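You operate a simulated robot arm through the tools that you are given. There is no shell and no other tool.

Carry out the task below with a simulated robot arm. There is one attempt and no reset: what you move stays moved.

## Task
Clear and wipe the parcel stack's dusty spot, then set parcel V31 there.
Fine: Slide V30 a hand's width back and V37 a few centimetres aside, both staying on the stack. Wipe with the yellow cleaning block and put it back. Set down upright: what you pick out. What is to be rubbed or washed off counts as gone when no trace of it is left.

The check looks at the end state, three seconds after you hand in, the way a careful person would. Anything else that was tipped, shoved, dropped, spilled or broken makes it a failure.

## Robot
A 6-joint arm with a fingered hand, fixed in place. Base frame: the origin is at the foot of the arm, x ahead of it, y to its left, z up; the work surface is at about z = 43.2. Lengths are in cm, angles in degrees, forces in N, time in s.
It reaches about 134.6 cm from its shoulder. Its first joint turns from -149.0 to 149.0 degrees. Payload 3.5 kg.
Tool frame: the origin (TCP) lies between the finger pads and is the grasp point; the fingertips stand 2.6 cm ahead of it; z points along the fingers, y is the line along which they close. Largest opening 13.2 cm; the body of the gripper starts 7.3 cm behind the TCP. The gripper is a hand of 4 fingers: y runs from the thumb to the fingers, the wrist lies at [0, 0, -23.4] in the tool frame, and closing takes about 1.5 s.
Orientation is that of the tool frame in the base frame, as [roll, pitch, yaw] about the fixed x, y, z axes, in that order (R = Rz(yaw) Ry(pitch) Rx(roll)). With the fingers straight down and closing along the base's y, the tool's x points along the base's -x, its y along +y and its z along -z.

## Interface
- The arm moves only by the tool send_rows. Its argument "steps" is a list of rows, each a list of 2 entries, a list of its own where there are three numbers: the shift along the tool's x, y, z in cm, then the turn, a rotation vector about the tool's x, y, z in degrees. In form: [[[x, y, z], [rx, ry, rz]], ...]. A call has 1 to 20 rows; each row is the pose to reach, as a shift and turn from the pose commanded when the call began, along the tool's axes at that moment. "gripper" is the finger opening in cm, from 0 to 13.2, set as the call begins (left out, the last holds). Each row takes 0.2 s and may step no farther than 5 cm and 8.6 degrees from the row before; otherwise, or with a gripper value out of range, the whole call is refused. A pose out of reach is approached as far as the arm can. The call stops where the force on the tool passes 40 N (or 10 N more than at its start, if that is more) or the arm is blocked; 0.2 s more then pass. Each finger travels about 7.2 cm/s and halts on what it meets, pressing with about 33 N; the grip force reading is that of the motor and also rises with nothing between the fingers. The clock runs only during rows and for 0.2 s after the last one: add rows that repeat a pose to give the fingers time. It gives the time, the measured TCP pose, the force on the tool (base axes), the opening and the grip force at its end, in the units of the frame above (readings bear some noise), with the torque about the TCP (base axes, N m) and any sound that the robot's microphone picked up, and new pictures: "show" is both (left out), scene, wrist or none.
- Cameras (640 x 400 px; columns grow to the right, rows downward): "scene" is fixed at [23.94, 50.23, 152.88]; the picture's right is [0.42, -0.91, 0.00], its down [-0.83, -0.39, -0.41] and it looks along [0.37, 0.17, -0.91] (base axes); focal length 320 px, centre (320, 200). "wrist" rides on the gripper at [6.8, 0.2, -9.7] in the tool frame; the picture's right is [-0.03, 1.00, 0.00], its down [-0.82, -0.02, -0.58] and it looks along [-0.58, -0.01, 0.82] (tool axes); focal length 270 px, centre (320, 200). There is no depth. A picture from a camera that has moved, and an enlarged one, comes with that camera's place and axes in the base frame and with its lens. The place of the scene camera against the robot may be out by one fixed shift of up to 2.5 cm in any direction.
- slide_trunk(by): slides the trunk up (or, below 0, down) by that many cm; the arm rides with it, the base frame stays. It gives what a move gives, with no picture.
- move_fingers(finger1, finger2, finger3, thumb_bend): sets how far each is bent, from 0 (flat) to 1 (curled in); at 0.3 the hand is open as for a grip, at 0.7 the pads meet at the TCP. One left out holds its place. A second passes; each finger stops where it meets its share of the squeeze, and holds until it gets a number again. A gripper value or a shape takes the hand back. It gives what a move gives, with no picture; readings hold the bend of each and the force on the fingers (four entries, about 0 where the hand has none), thumb and palm.
- preshape(shape): the hand has 4 fingers and takes this shape, open, in about a second: jaw (thumb against the fingers, like two jaws); tri (thumb and two fingers); tip (a fingertip pinch); poke (one finger out to press); point (the index stretched); flat (the hand flat); cup (the hand cupped); fist (a fist). The gripper value then closes the fingers along that shape, each until it touches; the sizes above hold for jaw. It gives what a move gives, with no picture.
- zoom(camera, box): a new picture of the part [left, top, right, bottom] of that camera's present view, enlarged. The clock stands still meanwhile.
- close_job(): hands the job in; it is judged then, once.

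Places have to be worked out from the pictures, the camera data and where the tool is seen. Open the gripper and draw the arm clear of the work before you hand the job in, unless the task says otherwise.

The tools are called after "Emit:" as a command line: name --argument value ..., lists and objects as JSON in quotes. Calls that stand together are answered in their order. send_rows: Moves the arm, as the interface text tells. Its arguments: {"type":"object","properties":{"steps":{"type":"array","items":{"type":"array"}},"gripper":{"type":"number"},"show":{"type":"string","enum":["both","scene","wrist","none"]}},"required":["steps"]} The other tools are called the same way: slide_trunk (by) slides the trunk up or down; preshape (shape) gives the hand a shape; move_fingers (finger1, finger2, finger3, thumb_bend) moves the fingers one by one; zoom (camera, box) takes an enlarged picture of a part of a camera's view; close_job () hands the job in.

At the start:

```text
time_s: 0.0
tcp_pos: [72.51, 35.8, 100.53]
tcp_rot: [180.0, 0.0, 180.0]
force: [0.1, 0.0, 0.6]
ft_torque: [-0.01, 0.0, 0.03]
width: 13.19
grasp_force: 0.1
shape: jaw
bend: [0.3, 0.3, 0.3, 0.3]
finger forces: [0.0, 0.0, 0.1, 0.1, 0.1, 0.1]
trunk travel left (down, up): [-90.5, 6.5]
```

scene: 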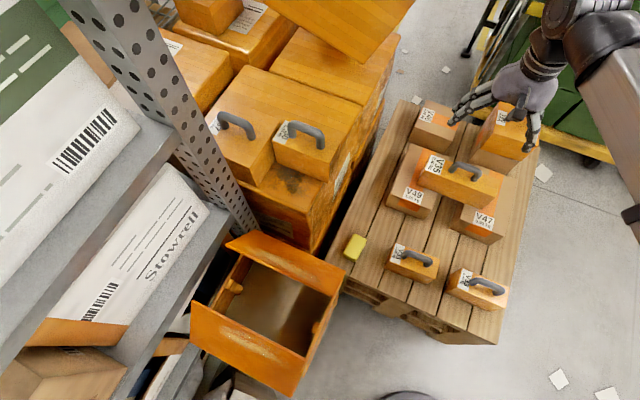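
wrist: 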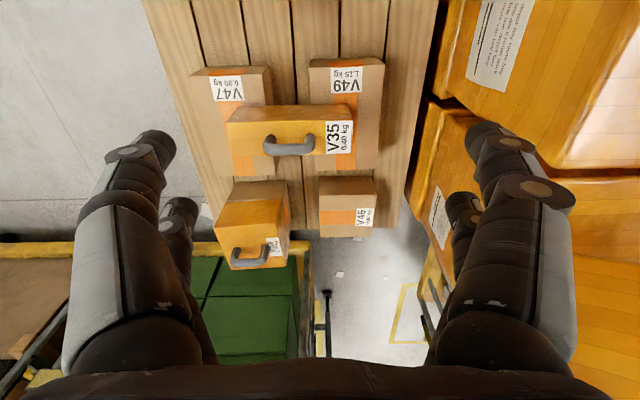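

I start by looking closely at the scene: parcels with handles on the stack at left and on the pallet at right, labels need reading.

Emit:
zoom --camera "scene" --box '[190, 80, 350, 180]'

Emit:
zoom --camera "scene" --box '[330, 220, 530, 345]'

Emit:
zoom --camera "scene" --box '[380, 90, 560, 250]'

Emit:
zoom --camera "scene" --box '[220, 90, 380, 260]'

```text
4.00 times, centred on (270, 130) of scene
camera zoom: at [23.94, 50.23, 152.88], right [0.42, -0.91, 0.0], down [-0.83, -0.39, -0.41], along [0.37, 0.17, -0.91], focal length 1280 px, centre (520, 480)
```

zoom: 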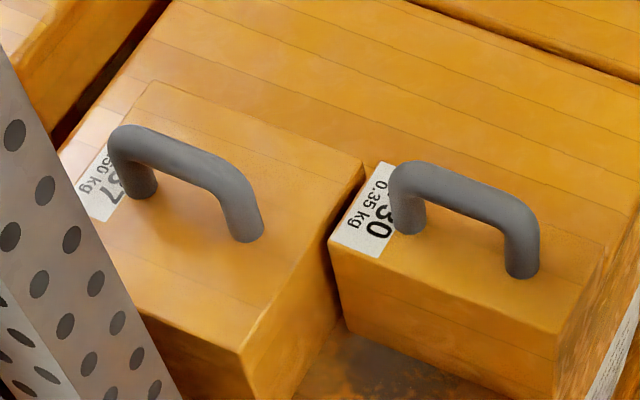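

```text
3.20 times, centred on (430, 282) of scene
camera zoom: at [23.94, 50.23, 152.88], right [0.42, -0.91, 0.0], down [-0.83, -0.39, -0.41], along [0.37, 0.17, -0.91], focal length 1024 px, centre (-32, -64)
```

zoom: 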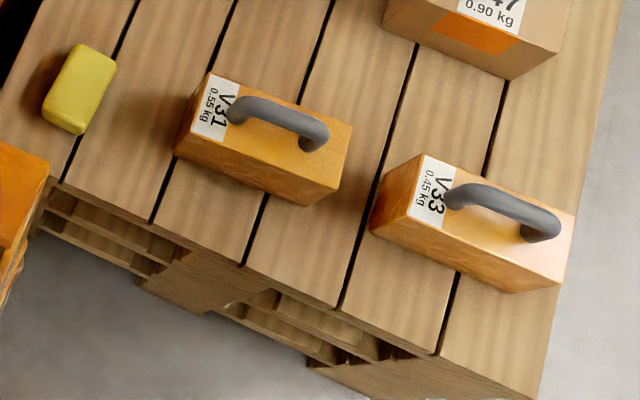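

```text
2.50 times, centred on (470, 170) of scene
camera zoom: at [23.94, 50.23, 152.88], right [0.42, -0.91, 0.0], down [-0.83, -0.39, -0.41], along [0.37, 0.17, -0.91], focal length 800 px, centre (-55, 275)
```

zoom: 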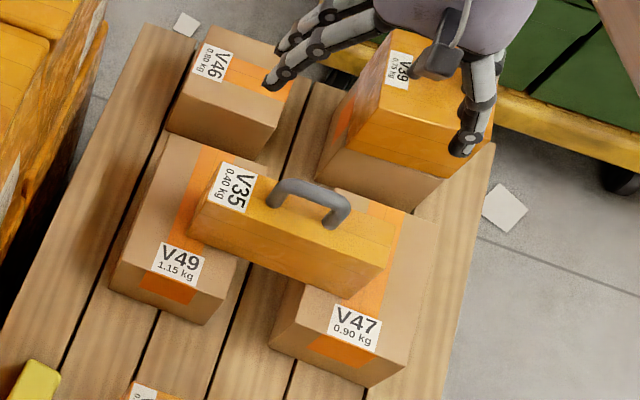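

```text
2.35 times, centred on (300, 175) of scene
camera zoom: at [23.94, 50.23, 152.88], right [0.42, -0.91, 0.0], down [-0.83, -0.39, -0.41], along [0.37, 0.17, -0.91], focal length 753 px, centre (367, 259)
```

zoom: 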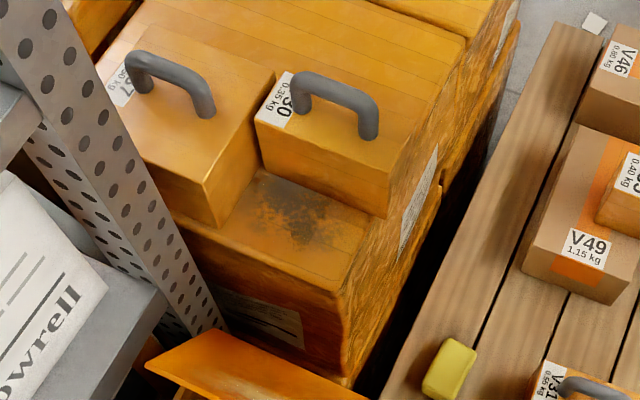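

The dusty spot lies on the stack in front of V30 (and right of V37). I move the hand back and to the left at a safe height, so the wrist camera can view the stack for triangulation.

Emit:
send_rows --steps '[[[4, 3, 0], [0, 0, 0]], [[8, 6, 0], [0, 0, 0]], [[12, 9, 0], [0, 0, 0]], [[16, 12, 0], [0, 0, 0]], [[20, 15, 0], [0, 0, 0]], [[20, 15, 0], [0, 0, 0]]]'

```text
time_s: 1.4
tcp_pos: [52.33, 50.67, 100.73]
tcp_rot: [180.0, 0.1, -180.0]
force: [-0.4, 0.5, 0.0]
ft_torque: [-0.02, 0.0, 0.0]
width: 13.2
grasp_force: 0.0
shape: jaw
bend: [0.3, 0.3, 0.3, 0.3]
finger forces: [0.0, 0.0, 0.0, 0.0, 0.0, 0.0]
trunk travel left (down, up): [-90.5, 6.5]
camera wrist: at [45.55, 51.0, 110.11], right [0.03, 1.0, 0.0], down [0.82, -0.02, 0.58], along [0.58, -0.02, -0.82], focal length 270 px, centre (320, 200)
```

scene: 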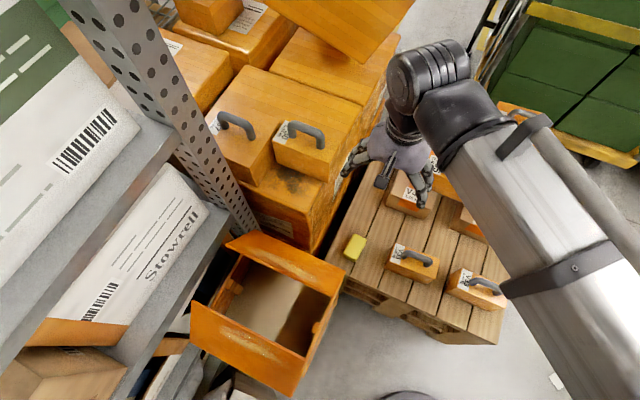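
wrist: 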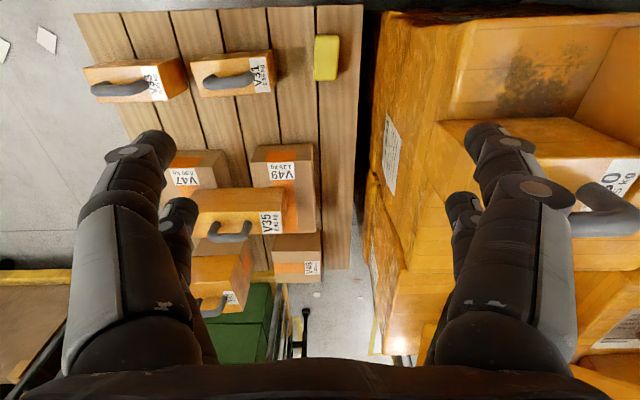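

The wrist camera now sees the spot; a rough intersection gives the stack top at z≈86, spot near (51, 69). I zoom in here, then will raise to get a second view.

Emit:
zoom --camera "wrist" --box '[360, 0, 640, 175]'

Emit:
send_rows --steps '[[[1, 0, -4.8], [0, 0, 0]], [[2, 0, -9.6], [0, 0, 0]], [[3, 0, -14.4], [0, 0, 0]], [[4, 0, -19.2], [0, 0, 0]], [[5, 0, -24], [0, 0, 0]], [[5, 0, -24], [0, 0, 0]]]'

```text
2.29 times, centred on (500, 88) of wrist
camera zoom: at [45.55, 51.0, 110.11], right [0.03, 1.0, 0.0], down [0.82, -0.02, 0.58], along [0.58, -0.02, -0.82], focal length 618 px, centre (-91, 457)
```

zoom: 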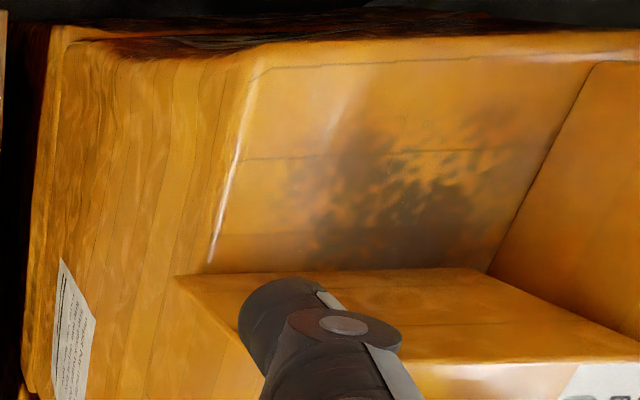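

```text
time_s: 2.8
tcp_pos: [47.22, 50.42, 100.6]
tcp_rot: [180.0, 0.0, 180.0]
force: [0.3, 0.5, -0.5]
ft_torque: [0.02, -0.01, 0.03]
width: 13.2
grasp_force: 0.0
shape: jaw
bend: [0.3, 0.3, 0.3, 0.3]
finger forces: [0.0, 0.1, 0.0, 0.0, 0.0, 0.0]
out of reach, approached as far as the arm can: row 1, 2, 3, 4, 5, 6
trunk travel left (down, up): [-90.5, 6.5]
camera wrist: at [40.37, 50.59, 110.13], right [0.03, 1.0, 0.0], down [0.82, -0.02, 0.58], along [0.58, -0.01, -0.82], focal length 270 px, centre (320, 200)
```

scene: 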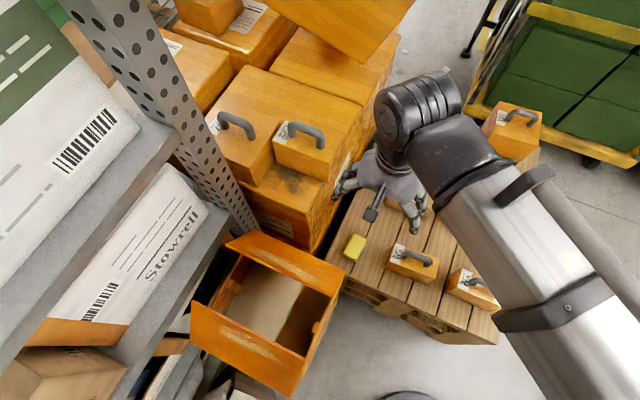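
wrist: 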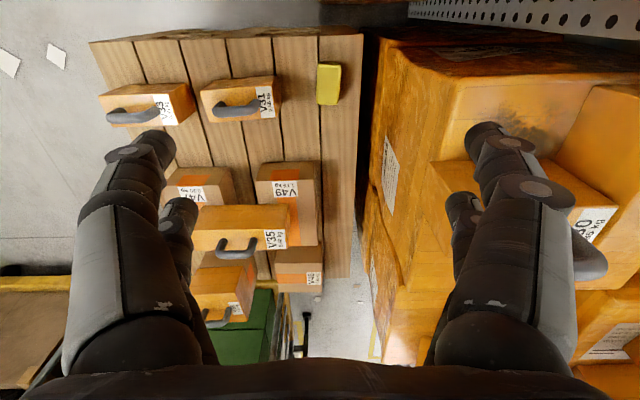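

Going up is limited by reach; I'm at (47, 50, 100.6). I zoom into this second view for triangulation; the perforated post is visible upper right, estimated near (43.5, 87.5).

Emit:
zoom --camera "wrist" --box '[360, 0, 640, 175]'

Emit:
slide_trunk --by 6

```text
2.29 times, centred on (500, 88) of wrist
camera zoom: at [40.37, 50.59, 110.13], right [0.03, 1.0, 0.0], down [0.82, -0.02, 0.58], along [0.58, -0.01, -0.82], focal length 618 px, centre (-91, 457)
```

zoom: 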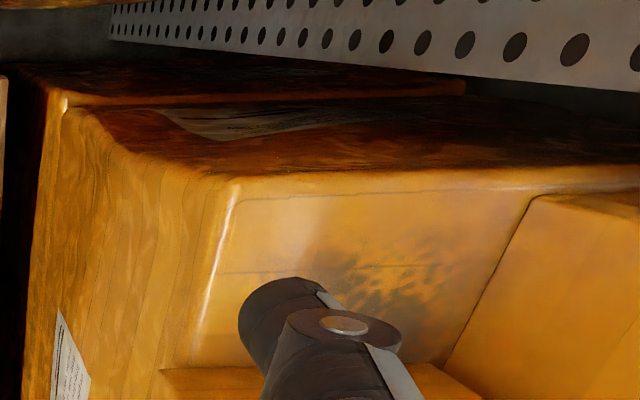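

```text
time_s: 3.8
tcp_pos: [47.17, 50.36, 106.6]
tcp_rot: [179.9, 0.0, -180.0]
force: [1.2, -0.3, 0.7]
ft_torque: [0.0, 0.02, 0.02]
width: 13.18
grasp_force: 0.0
shape: jaw
bend: [0.3, 0.3, 0.3, 0.3]
finger forces: [0.1, 0.0, 0.0, 0.1, 0.1, 0.1]
trunk travel left (down, up): [-96.5, 0.5]
```

I take a new wrist view from the raised trunk to improve the triangulation.

Emit:
zoom --camera "wrist" --box '[360, 0, 640, 175]'

Emit:
zoom --camera "wrist" --box '[0, 0, 640, 400]'

```text
2.29 times, centred on (500, 88) of wrist
camera zoom: at [40.41, 50.62, 116.11], right [0.03, 1.0, 0.0], down [0.82, -0.02, 0.58], along [0.58, -0.01, -0.82], focal length 618 px, centre (-91, 457)
```

zoom: 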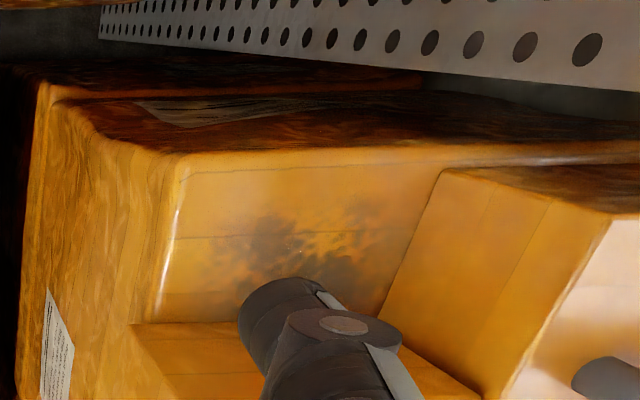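

```text
1.00 times, centred on (320, 200) of wrist (not enlarged: the box is as wide or as high as the picture)
camera zoom: at [40.41, 50.62, 116.11], right [0.03, 1.0, 0.0], down [0.82, -0.02, 0.58], along [0.58, -0.01, -0.82], focal length 270 px, centre (320, 200)
```

zoom: 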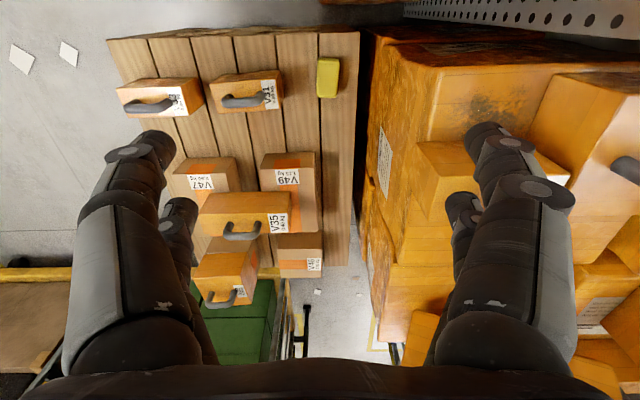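

Estimates of the stack height vary (80–85), so I'll rotate the hand by 90° about the vertical so that the camera looks toward +y, giving a side view of the stack (and the grip direction needed for the handles).

Emit:
send_rows --steps '[[[0, -1, 0], [0, 0, -8.2]], [[0, -2, 0], [0, 0, -16.4]], [[0, -3, 0], [0, 0, -24.6]], [[0, -4, 0], [0, 0, -32.8]], [[0, -5, 0], [0, 0, -41]], [[0, -6, 0], [0, 0, -49.2]], [[0, -7, 0], [0, 0, -57.4]], [[0, -8, 0], [0, 0, -65.6]], [[0, -8, 0], [0, 0, -73.8]], [[0, -8, 0], [0, 0, -82]], [[0, -8, 0], [0, 0, -90]], [[0, -8, 0], [0, 0, -90]]]'

```text
time_s: 6.4
tcp_pos: [47.16, 42.37, 106.77]
tcp_rot: [180.0, -0.1, -89.8]
force: [-1.0, 0.8, 1.4]
ft_torque: [0.0, 0.02, 0.02]
width: 13.19
grasp_force: 0.1
shape: jaw
bend: [0.3, 0.3, 0.3, 0.3]
finger forces: [0.0, 0.1, 0.0, 0.0, 0.0, 0.1]
trunk travel left (down, up): [-96.5, 0.5]
camera wrist: at [47.09, 35.6, 116.11], right [-1.0, 0.02, 0.0], down [0.02, 0.82, 0.58], along [0.01, 0.58, -0.82], focal length 270 px, centre (320, 200)
```

scene: 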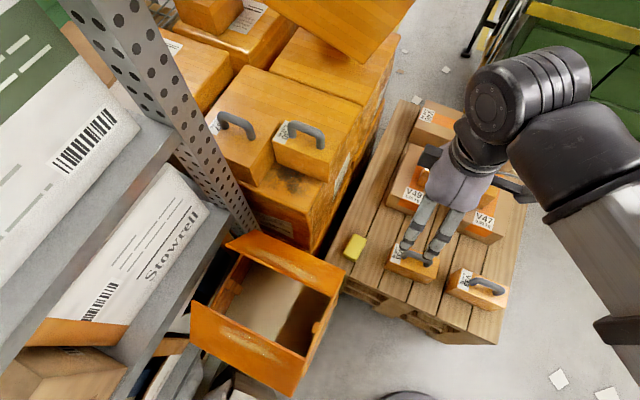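
wrist: 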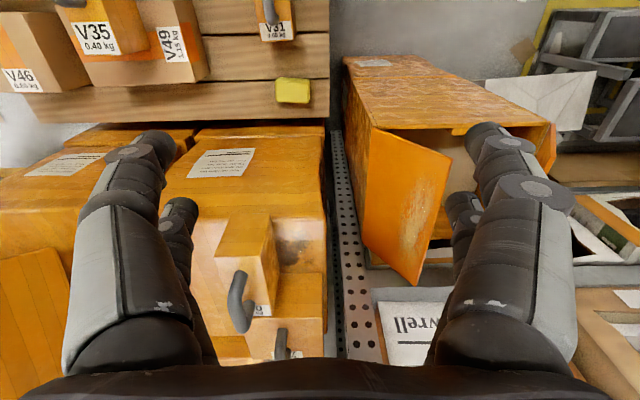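

This side view shows the stack, V30, V37, the dusty spot and the post well. I zoom in for measurements.

Emit:
zoom --camera "wrist" --box '[180, 110, 400, 370]'

Emit:
zoom --camera "wrist" --box '[200, 180, 360, 280]'

Emit:
zoom --camera "wrist" --box '[200, 270, 360, 370]'

```text
1.54 times, centred on (290, 240) of wrist
camera zoom: at [47.09, 35.6, 116.11], right [-1.0, 0.02, 0.0], down [0.02, 0.82, 0.58], along [0.01, 0.58, -0.82], focal length 416 px, centre (366, 138)
```

zoom: 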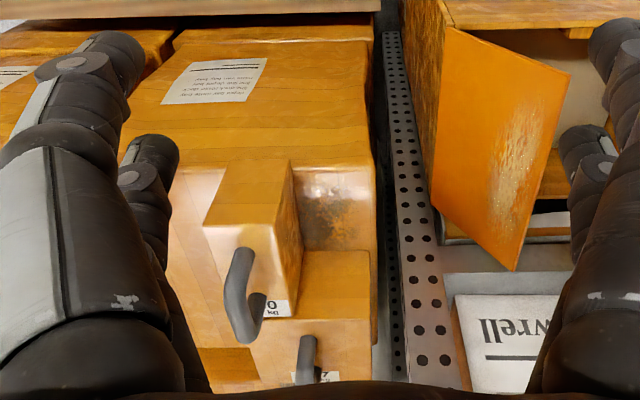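

```text
4.00 times, centred on (280, 230) of wrist
camera zoom: at [47.09, 35.6, 116.11], right [-1.0, 0.02, 0.0], down [0.02, 0.82, 0.58], along [0.01, 0.58, -0.82], focal length 1081 px, centre (480, 80)
```

zoom: 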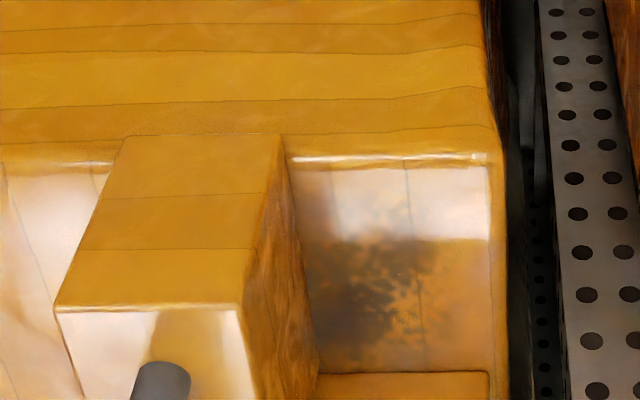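

```text
4.00 times, centred on (280, 320) of wrist
camera zoom: at [47.09, 35.6, 116.11], right [-1.0, 0.02, 0.0], down [0.02, 0.82, 0.58], along [0.01, 0.58, -0.82], focal length 1081 px, centre (480, -280)
```

zoom: 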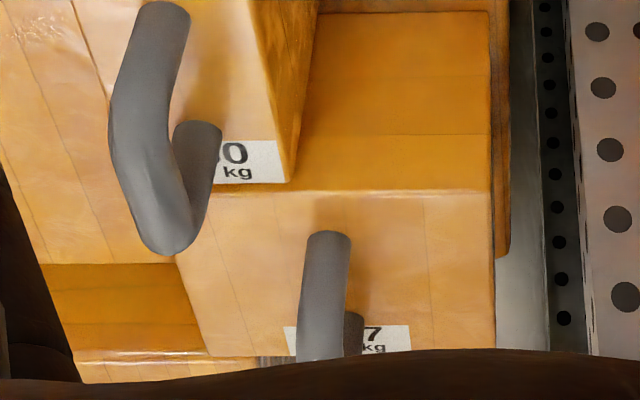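

From these views I estimate: stack top z≈79.8, V30 spans x 56–62.5, y 64–79, top z≈89.6 with handle bar at (59.3, 71.3, ~93); V37 spans x 47.5–62, y 79.5–94.7. I move above V30's handle at the current height.

Emit:
send_rows --steps '[[[-4.1, -1.7, 0], [0, 0, 0]], [[-8.2, -3.4, 0], [0, 0, 0]], [[-12.3, -5.1, 0], [0, 0, 0]], [[-16.4, -6.9, 0], [0, 0, 0]], [[-20.5, -8.6, 0], [0, 0, 0]], [[-24.6, -10.4, 0], [0, 0, 0]], [[-28.9, -12.1, 0], [0, 0, 0]], [[-28.9, -12.1, 0], [0, 0, 0]]]'

```text
time_s: 8.2
tcp_pos: [59.35, 71.35, 106.67]
tcp_rot: [-179.9, 0.1, -90.0]
force: [0.7, 0.1, 1.0]
ft_torque: [0.0, -0.01, -0.02]
width: 13.2
grasp_force: 0.2
shape: jaw
bend: [0.3, 0.3, 0.3, 0.3]
finger forces: [0.0, 0.0, 0.0, 0.0, 0.0, 0.1]
trunk travel left (down, up): [-96.5, 0.5]
camera wrist: at [59.16, 64.54, 116.13], right [-1.0, 0.03, 0.0], down [0.02, 0.82, 0.58], along [0.01, 0.58, -0.82], focal length 270 px, centre (320, 200)
```

scene: 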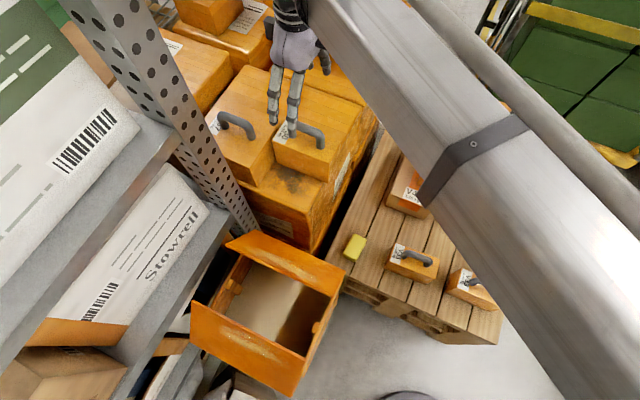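
wrist: 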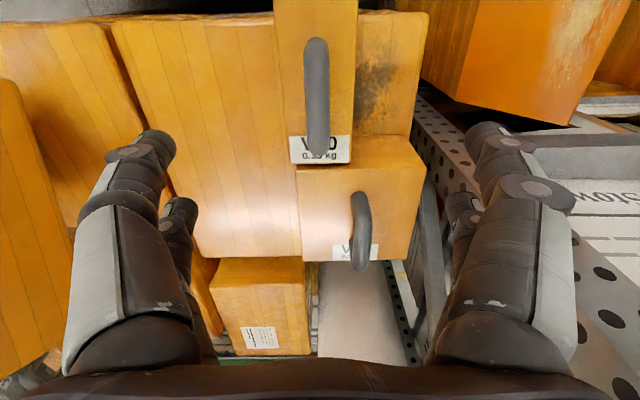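

The hand is above V30's handle (bar near column 317, so x≈59.5). I zoom to view the dust extents and clearances from here.

Emit:
zoom --camera "wrist" --box '[260, 0, 460, 125]'

Emit:
zoom --camera "wrist" --box '[260, 140, 460, 280]'

```text
3.20 times, centred on (360, 62) of wrist
camera zoom: at [59.16, 64.54, 116.13], right [-1.0, 0.03, 0.0], down [0.02, 0.82, 0.58], along [0.01, 0.58, -0.82], focal length 865 px, centre (192, 640)
```

zoom: 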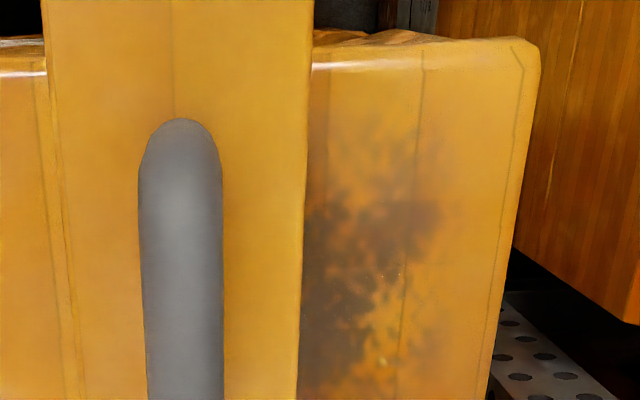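

```text
2.86 times, centred on (360, 210) of wrist
camera zoom: at [59.16, 64.54, 116.13], right [-1.0, 0.03, 0.0], down [0.02, 0.82, 0.58], along [0.01, 0.58, -0.82], focal length 772 px, centre (206, 171)
```

zoom: 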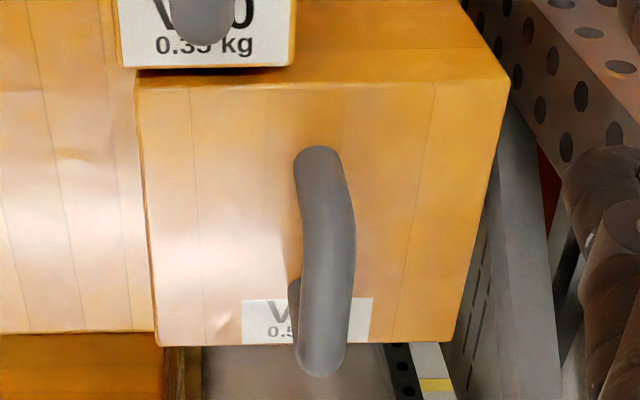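

Post is at roughly x 35–43, y 80–84, so I must keep the hand at x>45 there. Now I lower to V30's handle with the opening reduced to 6 cm.

Emit:
send_rows --steps '[[[0.4, -0.1, 3], [0, 0, 0]], [[0.4, -0.1, 6], [0, 0, 0]], [[0.4, -0.1, 9], [0, 0, 0]], [[0.4, -0.1, 11], [0, 0, 0]], [[0.4, -0.1, 12.5], [0, 0, 0]], [[0.4, -0.1, 12.5], [0, 0, 0]]]' --gripper 6

```text
time_s: 9.6
tcp_pos: [59.37, 71.04, 106.47]
tcp_rot: [180.0, -0.1, -90.0]
force: [-0.1, 0.3, -0.8]
ft_torque: [0.03, -0.01, 0.0]
width: 6.06
grasp_force: 0.1
shape: jaw
bend: [0.73, 0.73, 0.73, 0.7]
finger forces: [0.0, 0.1, 0.1, 0.0, 0.1, 0.0]
out of reach, approached as far as the arm can: row 1, 2, 3, 4, 5, 6
trunk travel left (down, up): [-96.5, 0.5]
camera wrist: at [59.25, 64.24, 116.12], right [-1.0, 0.03, 0.0], down [0.02, 0.82, 0.58], along [0.01, 0.58, -0.82], focal length 270 px, centre (320, 200)
```

scene: 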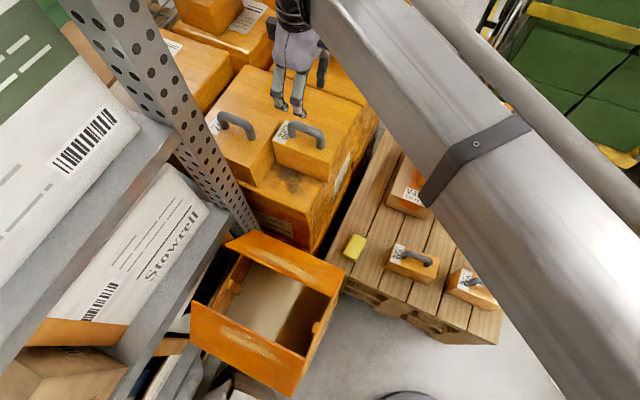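
wrist: 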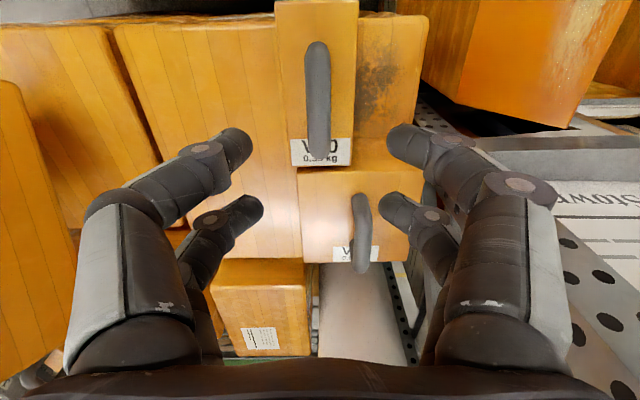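

Vertical motion by the arm isn't available – heights must come from the trunk. I slide the trunk down in two stages toward V30's handle.

Emit:
slide_trunk --by -9

Emit:
zoom --camera "wrist" --box '[120, 0, 560, 280]'

Emit:
zoom --camera "scene" --box '[200, 40, 380, 200]'

```text
time_s: 10.8
tcp_pos: [59.46, 71.04, 97.69]
tcp_rot: [179.9, 0.0, -90.0]
force: [0.0, -0.1, 0.4]
ft_torque: [0.02, 0.01, 0.0]
width: 6.08
grasp_force: 0.1
shape: jaw
bend: [0.73, 0.73, 0.73, 0.7]
finger forces: [0.0, 0.1, 0.0, 0.0, 0.0, 0.1]
trunk travel left (down, up): [-87.5, 9.5]
```

```text
1.43 times, centred on (340, 140) of wrist
camera zoom: at [59.24, 64.23, 107.13], right [-1.0, 0.03, 0.0], down [0.02, 0.82, 0.58], along [0.01, 0.58, -0.82], focal length 386 px, centre (291, 286)
```

zoom: 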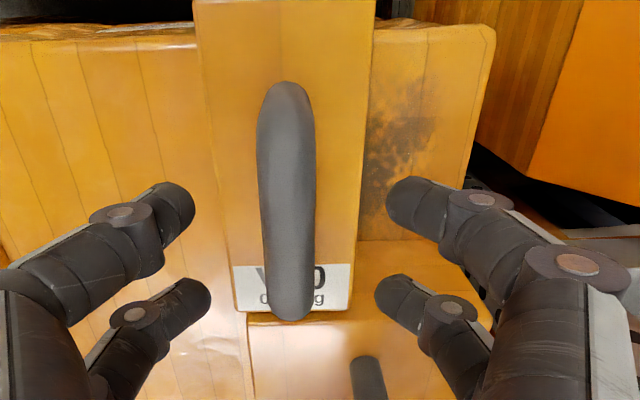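

```text
2.50 times, centred on (290, 120) of scene
camera zoom: at [23.94, 50.23, 152.88], right [0.42, -0.91, 0.0], down [-0.83, -0.39, -0.41], along [0.37, 0.17, -0.91], focal length 800 px, centre (395, 400)
```

zoom: 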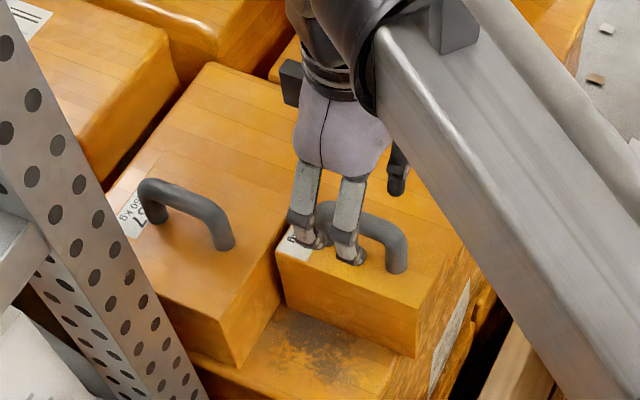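

Alignment over V30's handle looks right. I lower the trunk a further 4 cm so the pads surround the bar.

Emit:
slide_trunk --by -4

Emit:
zoom --camera "wrist" --box '[120, 0, 560, 280]'

Emit:
zoom --camera "scene" --box '[200, 40, 380, 200]'

```text
time_s: 11.7
tcp_pos: [59.39, 71.04, 93.67]
tcp_rot: [180.0, 0.1, -90.0]
force: [-0.1, 0.3, 1.0]
ft_torque: [-0.01, -0.03, 0.03]
width: 6.05
grasp_force: 0.0
shape: jaw
bend: [0.73, 0.73, 0.73, 0.7]
finger forces: [0.0, 0.0, 0.0, 0.1, 0.0, 0.1]
trunk travel left (down, up): [-83.5, 13.5]
```

```text
1.43 times, centred on (340, 140) of wrist
camera zoom: at [59.24, 64.23, 103.12], right [-1.0, 0.03, 0.0], down [0.02, 0.82, 0.58], along [0.01, 0.58, -0.82], focal length 386 px, centre (291, 286)
```

zoom: 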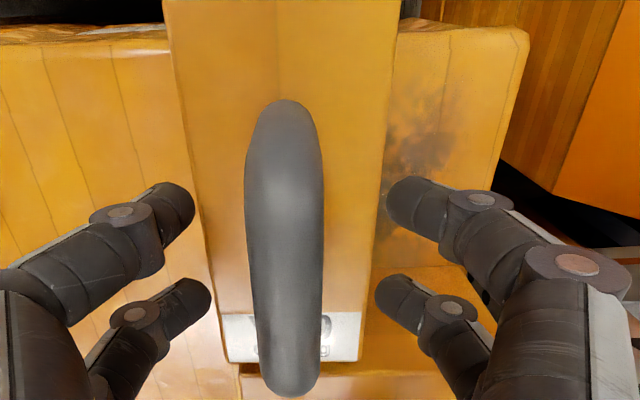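

```text
2.50 times, centred on (290, 120) of scene
camera zoom: at [23.94, 50.23, 152.88], right [0.42, -0.91, 0.0], down [-0.83, -0.39, -0.41], along [0.37, 0.17, -0.91], focal length 800 px, centre (395, 400)
```

zoom: 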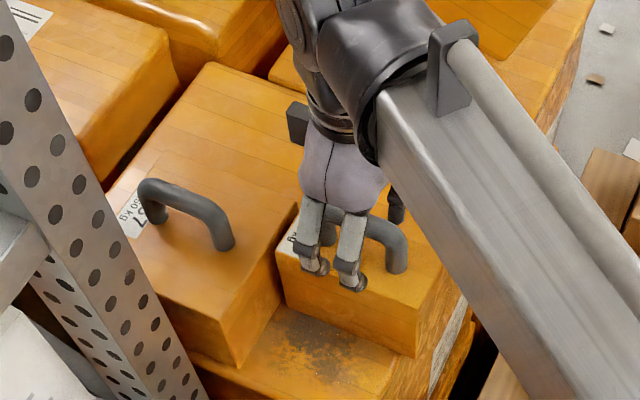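

The digits straddle the bar. I close the hand on V30's handle.

Emit:
send_rows --steps '[[[0, 0, 0], [0, 0, 0]], [[0, 0, 0], [0, 0, 0]], [[0, 0, 0], [0, 0, 0]], [[0, 0, 0], [0, 0, 0]], [[0, 0, 0], [0, 0, 0]], [[0, 0, 0], [0, 0, 0]], [[0, 0, 0], [0, 0, 0]]]' --gripper 0.5

```text
time_s: 13.3
tcp_pos: [59.44, 70.93, 93.54]
tcp_rot: [180.0, 0.0, -90.0]
force: [0.5, 0.0, 0.4]
ft_torque: [0.02, 0.02, -0.01]
width: 0.51
grasp_force: 0.1
shape: jaw
bend: [0.71, 0.71, 0.71, 0.7]
finger forces: [0.1, 0.1, 0.0, 0.0, 0.0, 0.1]
trunk travel left (down, up): [-83.5, 13.5]
camera wrist: at [59.25, 64.24, 103.11], right [-1.0, 0.03, 0.0], down [0.02, 0.82, 0.58], along [0.01, 0.58, -0.82], focal length 270 px, centre (320, 200)
```

scene: 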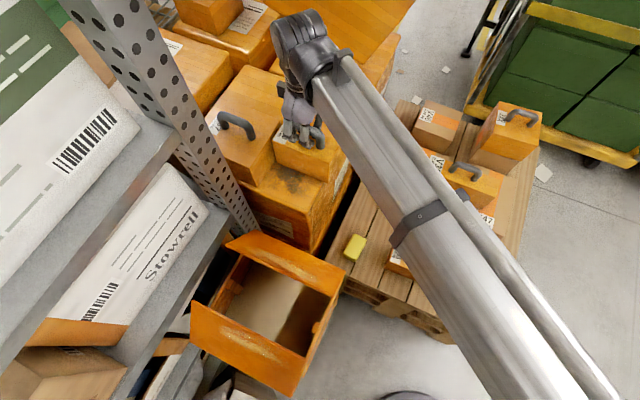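
wrist: 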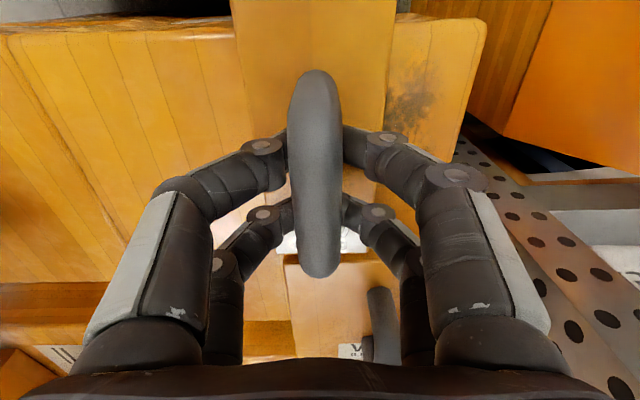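

The fingers closed beneath the bar (width 0.5, no force), so the bar is higher than I judged. I reopen, raise 2.3 cm and grip again.

Emit:
send_rows --steps '[[[0, 0, 0], [0, 0, 0]], [[0, 0, 0], [0, 0, 0]], [[0, 0, 0], [0, 0, 0]], [[0, 0, 0], [0, 0, 0]], [[0, 0, 0], [0, 0, 0]]]' --gripper 6 --show "none"

Emit:
slide_trunk --by 2.3

Emit:
send_rows --steps '[[[0, 0, 0], [0, 0, 0]], [[0, 0, 0], [0, 0, 0]], [[0, 0, 0], [0, 0, 0]], [[0, 0, 0], [0, 0, 0]], [[0, 0, 0], [0, 0, 0]], [[0, 0, 0], [0, 0, 0]], [[0, 0, 0], [0, 0, 0]]]' --gripper 0.5

```text
time_s: 14.5
tcp_pos: [59.39, 70.99, 93.59]
tcp_rot: [-180.0, -0.1, -90.0]
force: [0.1, -0.3, -0.3]
ft_torque: [0.0, 0.02, 0.03]
width: 5.96
grasp_force: 0.0
shape: jaw
bend: [0.73, 0.73, 0.73, 0.7]
finger forces: [0.0, 0.0, 0.1, 0.1, 0.0, 0.1]
trunk travel left (down, up): [-83.5, 13.5]
```

```text
time_s: 15.2
tcp_pos: [59.35, 70.93, 95.84]
tcp_rot: [-180.0, 0.0, -90.0]
force: [0.8, -0.1, 0.5]
ft_torque: [0.0, -0.02, 0.02]
width: 5.97
grasp_force: 0.0
shape: jaw
bend: [0.73, 0.73, 0.73, 0.7]
finger forces: [0.1, 0.0, 0.0, 0.0, 0.2, 0.1]
trunk travel left (down, up): [-85.8, 11.2]
```

```text
time_s: 16.8
tcp_pos: [59.43, 71.12, 95.92]
tcp_rot: [179.9, 0.0, -90.0]
force: [0.2, -1.2, 0.1]
ft_torque: [-0.03, 0.02, 0.02]
width: 1.27
grasp_force: 33.3
shape: jaw
bend: [0.72, 0.72, 0.72, 0.71]
finger forces: [28.5, 28.2, 28.1, 0.0, 28.3, 0.0]
trunk travel left (down, up): [-85.8, 11.2]
camera wrist: at [59.27, 64.26, 105.39], right [-1.0, 0.03, 0.0], down [0.02, 0.82, 0.58], along [0.01, 0.58, -0.82], focal length 270 px, centre (320, 200)
```

scene: 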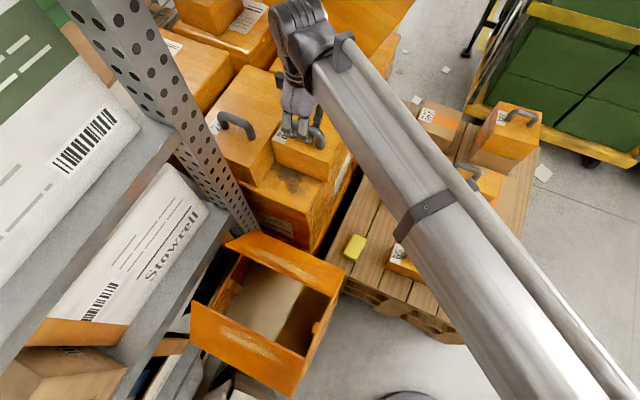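
wrist: 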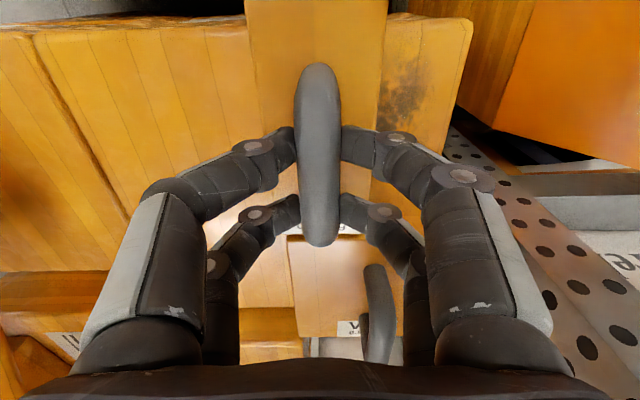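

V30's handle is firmly gripped (width 1.3, 33 N). I slide it back (+x, i.e. tool −y) by 9 cm in small steps.

Emit:
send_rows --steps '[[[0, -0.5, 0], [0, 0, 0]], [[0, -1.2, 0], [0, 0, 0]], [[0, -2, 0], [0, 0, 0]], [[0, -3, 0], [0, 0, 0]], [[0, -4, 0], [0, 0, 0]], [[0, -5, 0], [0, 0, 0]], [[0, -6, 0], [0, 0, 0]], [[0, -7, 0], [0, 0, 0]], [[0, -8, 0], [0, 0, 0]], [[0, -8.6, 0], [0, 0, 0]], [[0, -9, 0], [0, 0, 0]], [[0, -9, 0], [0, 0, 0]], [[0, -9, 0], [0, 0, 0]]]'

```text
time_s: 19.6
tcp_pos: [68.42, 71.08, 95.91]
tcp_rot: [-180.0, 0.0, -90.0]
force: [0.5, 0.1, 0.6]
ft_torque: [-0.03, -0.01, 0.03]
width: 1.28
grasp_force: 33.0
shape: jaw
bend: [0.72, 0.72, 0.72, 0.71]
finger forces: [28.5, 28.2, 28.1, 0.1, 28.3, 0.0]
trunk travel left (down, up): [-85.8, 11.2]
camera wrist: at [68.27, 64.28, 105.38], right [-1.0, 0.03, 0.0], down [0.02, 0.82, 0.58], along [0.01, 0.58, -0.82], focal length 270 px, centre (320, 200)
```

scene: 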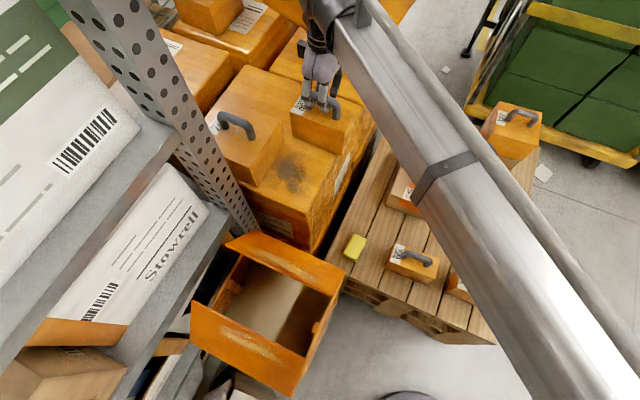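
wrist: 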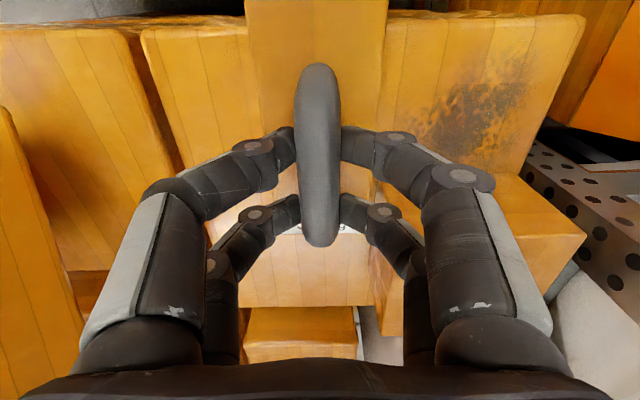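

V30 moved back 9 cm. I release, and look at the exposed dusty spot before raising.

Emit:
send_rows --steps '[[[0, 0, 0], [0, 0, 0]], [[0, 0, 0], [0, 0, 0]], [[0, 0, 0], [0, 0, 0]], [[0, 0, 0], [0, 0, 0]], [[0, 0, 0], [0, 0, 0]]]' --gripper 6 --show "none"

Emit:
slide_trunk --by 10

Emit:
zoom --camera "scene" --box '[190, 60, 390, 260]'

Emit:
zoom --camera "wrist" --box '[0, 0, 640, 400]'

```text
time_s: 20.8
tcp_pos: [68.37, 71.08, 95.87]
tcp_rot: [180.0, 0.0, -90.1]
force: [0.6, 0.9, 0.1]
ft_torque: [-0.02, -0.03, -0.01]
width: 5.96
grasp_force: 0.2
shape: jaw
bend: [0.73, 0.73, 0.73, 0.7]
finger forces: [0.1, 0.0, 0.0, 0.0, 0.0, 0.1]
trunk travel left (down, up): [-85.8, 11.2]
```

```text
time_s: 22.1
tcp_pos: [68.32, 71.17, 105.91]
tcp_rot: [180.0, 0.1, -89.9]
force: [-0.2, 0.3, 0.1]
ft_torque: [0.0, 0.01, -0.04]
width: 5.97
grasp_force: 0.1
shape: jaw
bend: [0.73, 0.73, 0.73, 0.7]
finger forces: [0.0, 0.0, 0.0, 0.1, 0.1, 0.0]
trunk travel left (down, up): [-95.8, 1.2]
```

```text
2.00 times, centred on (290, 160) of scene
camera zoom: at [23.94, 50.23, 152.88], right [0.42, -0.91, 0.0], down [-0.83, -0.39, -0.41], along [0.37, 0.17, -0.91], focal length 640 px, centre (380, 280)
```

zoom: 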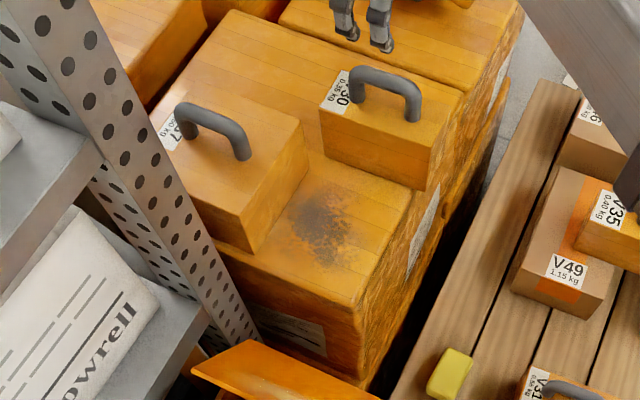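

```text
1.00 times, centred on (320, 200) of wrist (not enlarged: the box is as wide or as high as the picture)
camera zoom: at [68.25, 64.28, 115.4], right [-1.0, 0.03, 0.0], down [0.02, 0.82, 0.58], along [0.01, 0.58, -0.82], focal length 270 px, centre (320, 200)
```

zoom: 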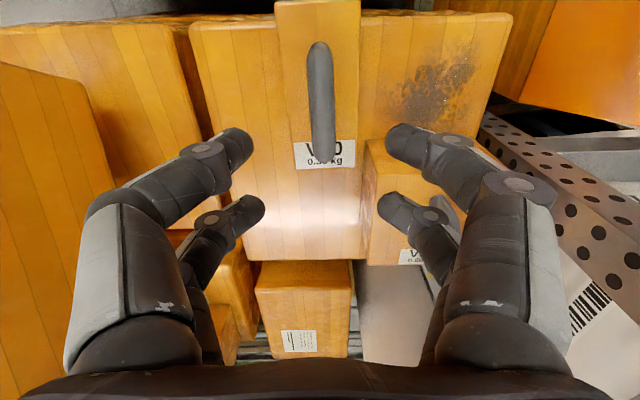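

V30 stands upright, and the dust is fully exposed around (54.5, 74), reaching V37's near side. I'll push V37 sideways (+y) with the digits from the free space, so I move to above (55, 70).

Emit:
send_rows --steps '[[[0.3, 4, 0], [0, 0, 0]], [[0.7, 8, 0], [0, 0, 0]], [[1, 12, 0], [0, 0, 0]], [[1.2, 13.3, 0], [0, 0, 0]], [[1.2, 13.3, 0], [0, 0, 0]]]'

Emit:
slide_trunk --by -13

Emit:
zoom --camera "wrist" --box '[0, 0, 640, 400]'

Emit:
zoom --camera "scene" --box '[190, 60, 390, 260]'

```text
time_s: 23.3
tcp_pos: [54.98, 69.92, 106.0]
tcp_rot: [180.0, 0.1, -90.1]
force: [0.6, -0.3, -0.4]
ft_torque: [-0.03, 0.01, -0.04]
width: 5.96
grasp_force: 0.0
shape: jaw
bend: [0.73, 0.73, 0.73, 0.7]
finger forces: [0.1, 0.1, 0.1, 0.1, 0.0, 0.1]
trunk travel left (down, up): [-95.8, 1.2]
camera wrist: at [54.99, 63.04, 115.41], right [-1.0, 0.03, 0.0], down [0.02, 0.82, 0.58], along [0.01, 0.58, -0.82], focal length 270 px, centre (320, 200)
```

scene: 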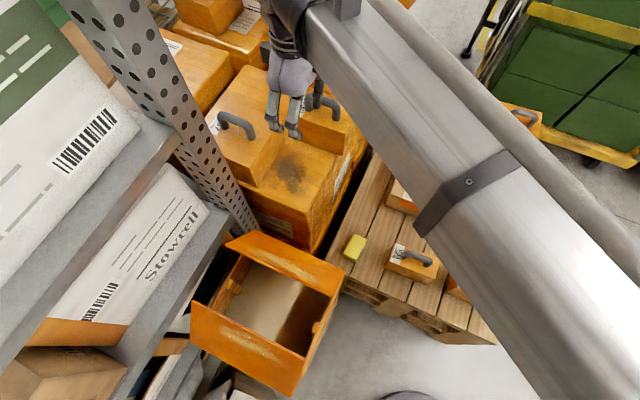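
wrist: 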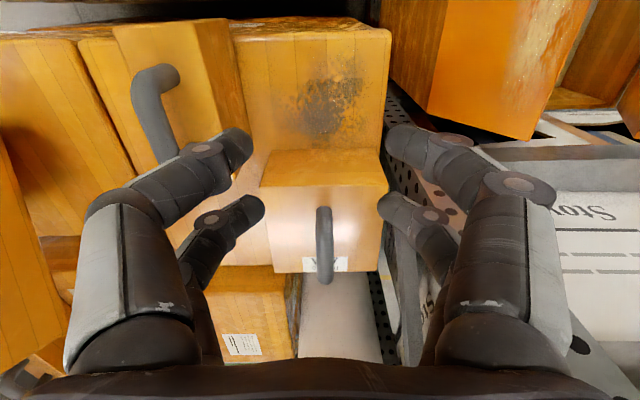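

```text
time_s: 24.9
tcp_pos: [55.2, 69.79, 92.92]
tcp_rot: [180.0, 0.0, -90.0]
force: [0.0, -0.1, 0.1]
ft_torque: [-0.02, 0.0, 0.0]
width: 5.98
grasp_force: 0.1
shape: jaw
bend: [0.73, 0.73, 0.73, 0.7]
finger forces: [0.1, 0.0, 0.0, 0.1, 0.0, 0.0]
trunk travel left (down, up): [-82.8, 14.2]
```

```text
1.00 times, centred on (320, 200) of wrist (not enlarged: the box is as wide or as high as the picture)
camera zoom: at [55.01, 63.02, 102.42], right [-1.0, 0.03, 0.0], down [0.02, 0.82, 0.58], along [0.01, 0.58, -0.82], focal length 270 px, centre (320, 200)
```

zoom: 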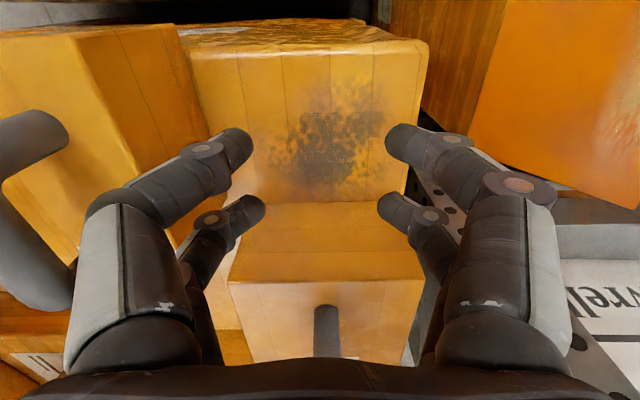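

```text
2.00 times, centred on (290, 160) of scene
camera zoom: at [23.94, 50.23, 152.88], right [0.42, -0.91, 0.0], down [-0.83, -0.39, -0.41], along [0.37, 0.17, -0.91], focal length 640 px, centre (380, 280)
```

zoom: 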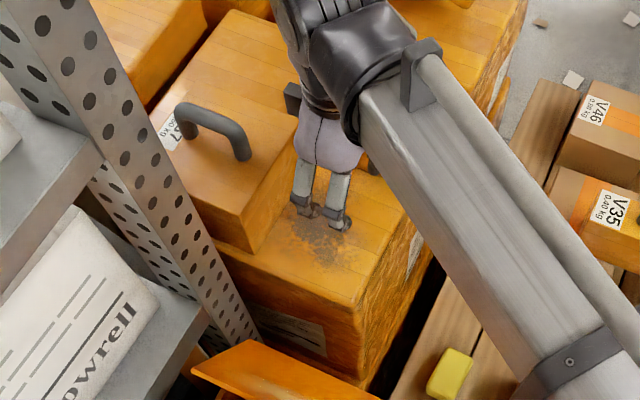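

Two heights give a firm fix: stack top z≈79.5, V37's near face at y≈79.5, its top z≈89.7, dust about x 49–60, y 68–78. I lower the digits to just above the surface, then push V37 in +y.

Emit:
slide_trunk --by -7

Emit:
send_rows --steps '[[[-1, 0.1, 0], [0, 0, 0]], [[-2, 0.1, 0], [0, 0, 0]], [[-3, 0.1, 0], [0, 0, 0]], [[-4, 0.1, 0], [0, 0, 0]], [[-5, 0.1, 0], [0, 0, 0]], [[-6, 0.1, 0], [0, 0, 0]], [[-6, 0.1, 0], [0, 0, 0]]]'

```text
time_s: 26.0
tcp_pos: [55.2, 69.84, 85.89]
tcp_rot: [-180.0, 0.0, -90.0]
force: [0.7, -0.1, -0.1]
ft_torque: [-0.01, 0.0, -0.01]
width: 5.96
grasp_force: 0.1
shape: jaw
bend: [0.73, 0.73, 0.73, 0.7]
finger forces: [0.0, 0.1, 0.0, 0.1, 0.0, 0.1]
trunk travel left (down, up): [-75.8, 21.2]
```

```text
time_s: 27.6
tcp_pos: [55.11, 75.93, 85.95]
tcp_rot: [179.9, -0.1, -90.0]
force: [-0.4, -0.5, -0.1]
ft_torque: [0.03, 0.0, 0.01]
width: 5.98
grasp_force: 0.1
shape: jaw
bend: [0.73, 0.73, 0.73, 0.7]
finger forces: [0.0, 0.0, 0.0, 0.0, 0.0, 0.0]
trunk travel left (down, up): [-75.8, 21.2]
camera wrist: at [54.91, 69.07, 95.41], right [-1.0, 0.03, 0.0], down [0.02, 0.82, 0.58], along [0.01, 0.58, -0.82], focal length 270 px, centre (320, 200)
```

scene: 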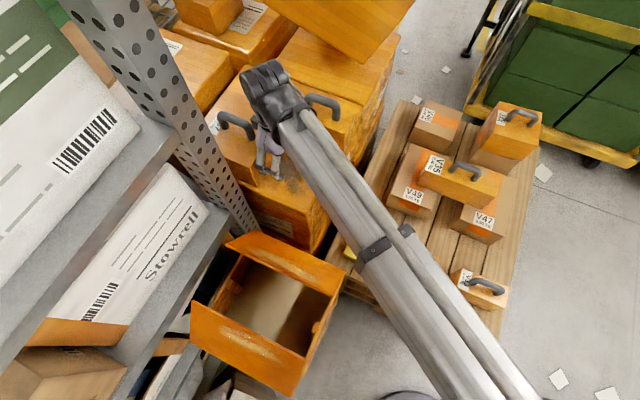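
wrist: 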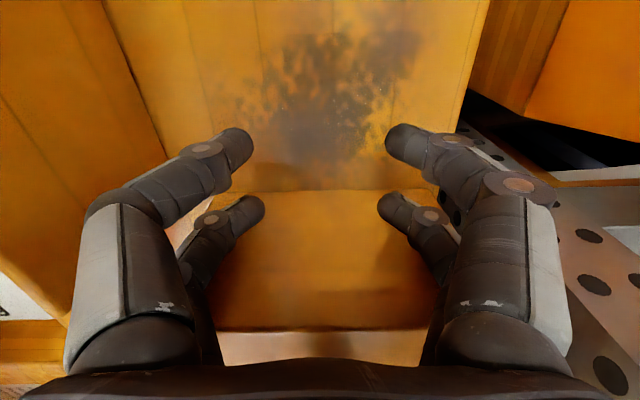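

No contact yet with V37's face still at y≈79.5. I push on slowly by 4 cm.

Emit:
send_rows --steps '[[[-0.5, 0, 0], [0, 0, 0]], [[-1, 0, 0], [0, 0, 0]], [[-1.5, 0, 0], [0, 0, 0]], [[-2, 0, 0], [0, 0, 0]], [[-2.5, 0, 0], [0, 0, 0]], [[-3, 0, 0], [0, 0, 0]], [[-3.5, 0, 0], [0, 0, 0]], [[-4, 0, 0], [0, 0, 0]], [[-4, 0, 0], [0, 0, 0]]]'

```text
time_s: 29.6
tcp_pos: [55.12, 79.92, 85.93]
tcp_rot: [179.9, 0.0, -90.0]
force: [0.9, -1.6, 0.3]
ft_torque: [0.06, 0.0, 0.0]
width: 5.96
grasp_force: 0.1
shape: jaw
bend: [0.73, 0.73, 0.73, 0.7]
finger forces: [0.0, 0.7, 0.6, 0.1, 0.0, 0.0]
trunk travel left (down, up): [-75.8, 21.2]
camera wrist: at [54.9, 73.07, 95.42], right [-1.0, 0.03, 0.0], down [0.02, 0.82, 0.58], along [0.01, 0.58, -0.82], focal length 270 px, centre (320, 200)
```

scene: 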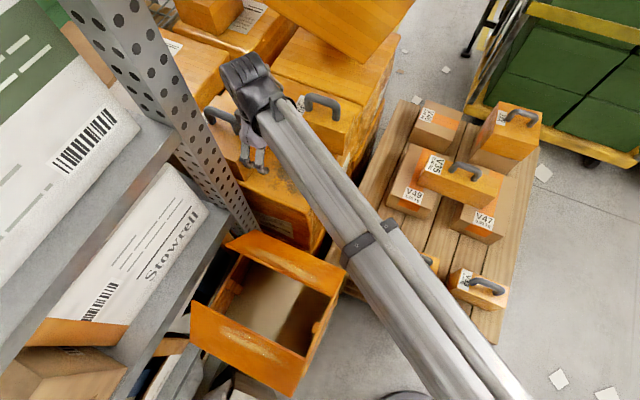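
wrist: 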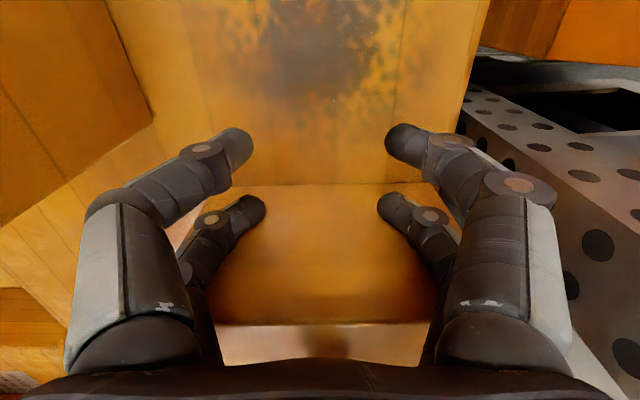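

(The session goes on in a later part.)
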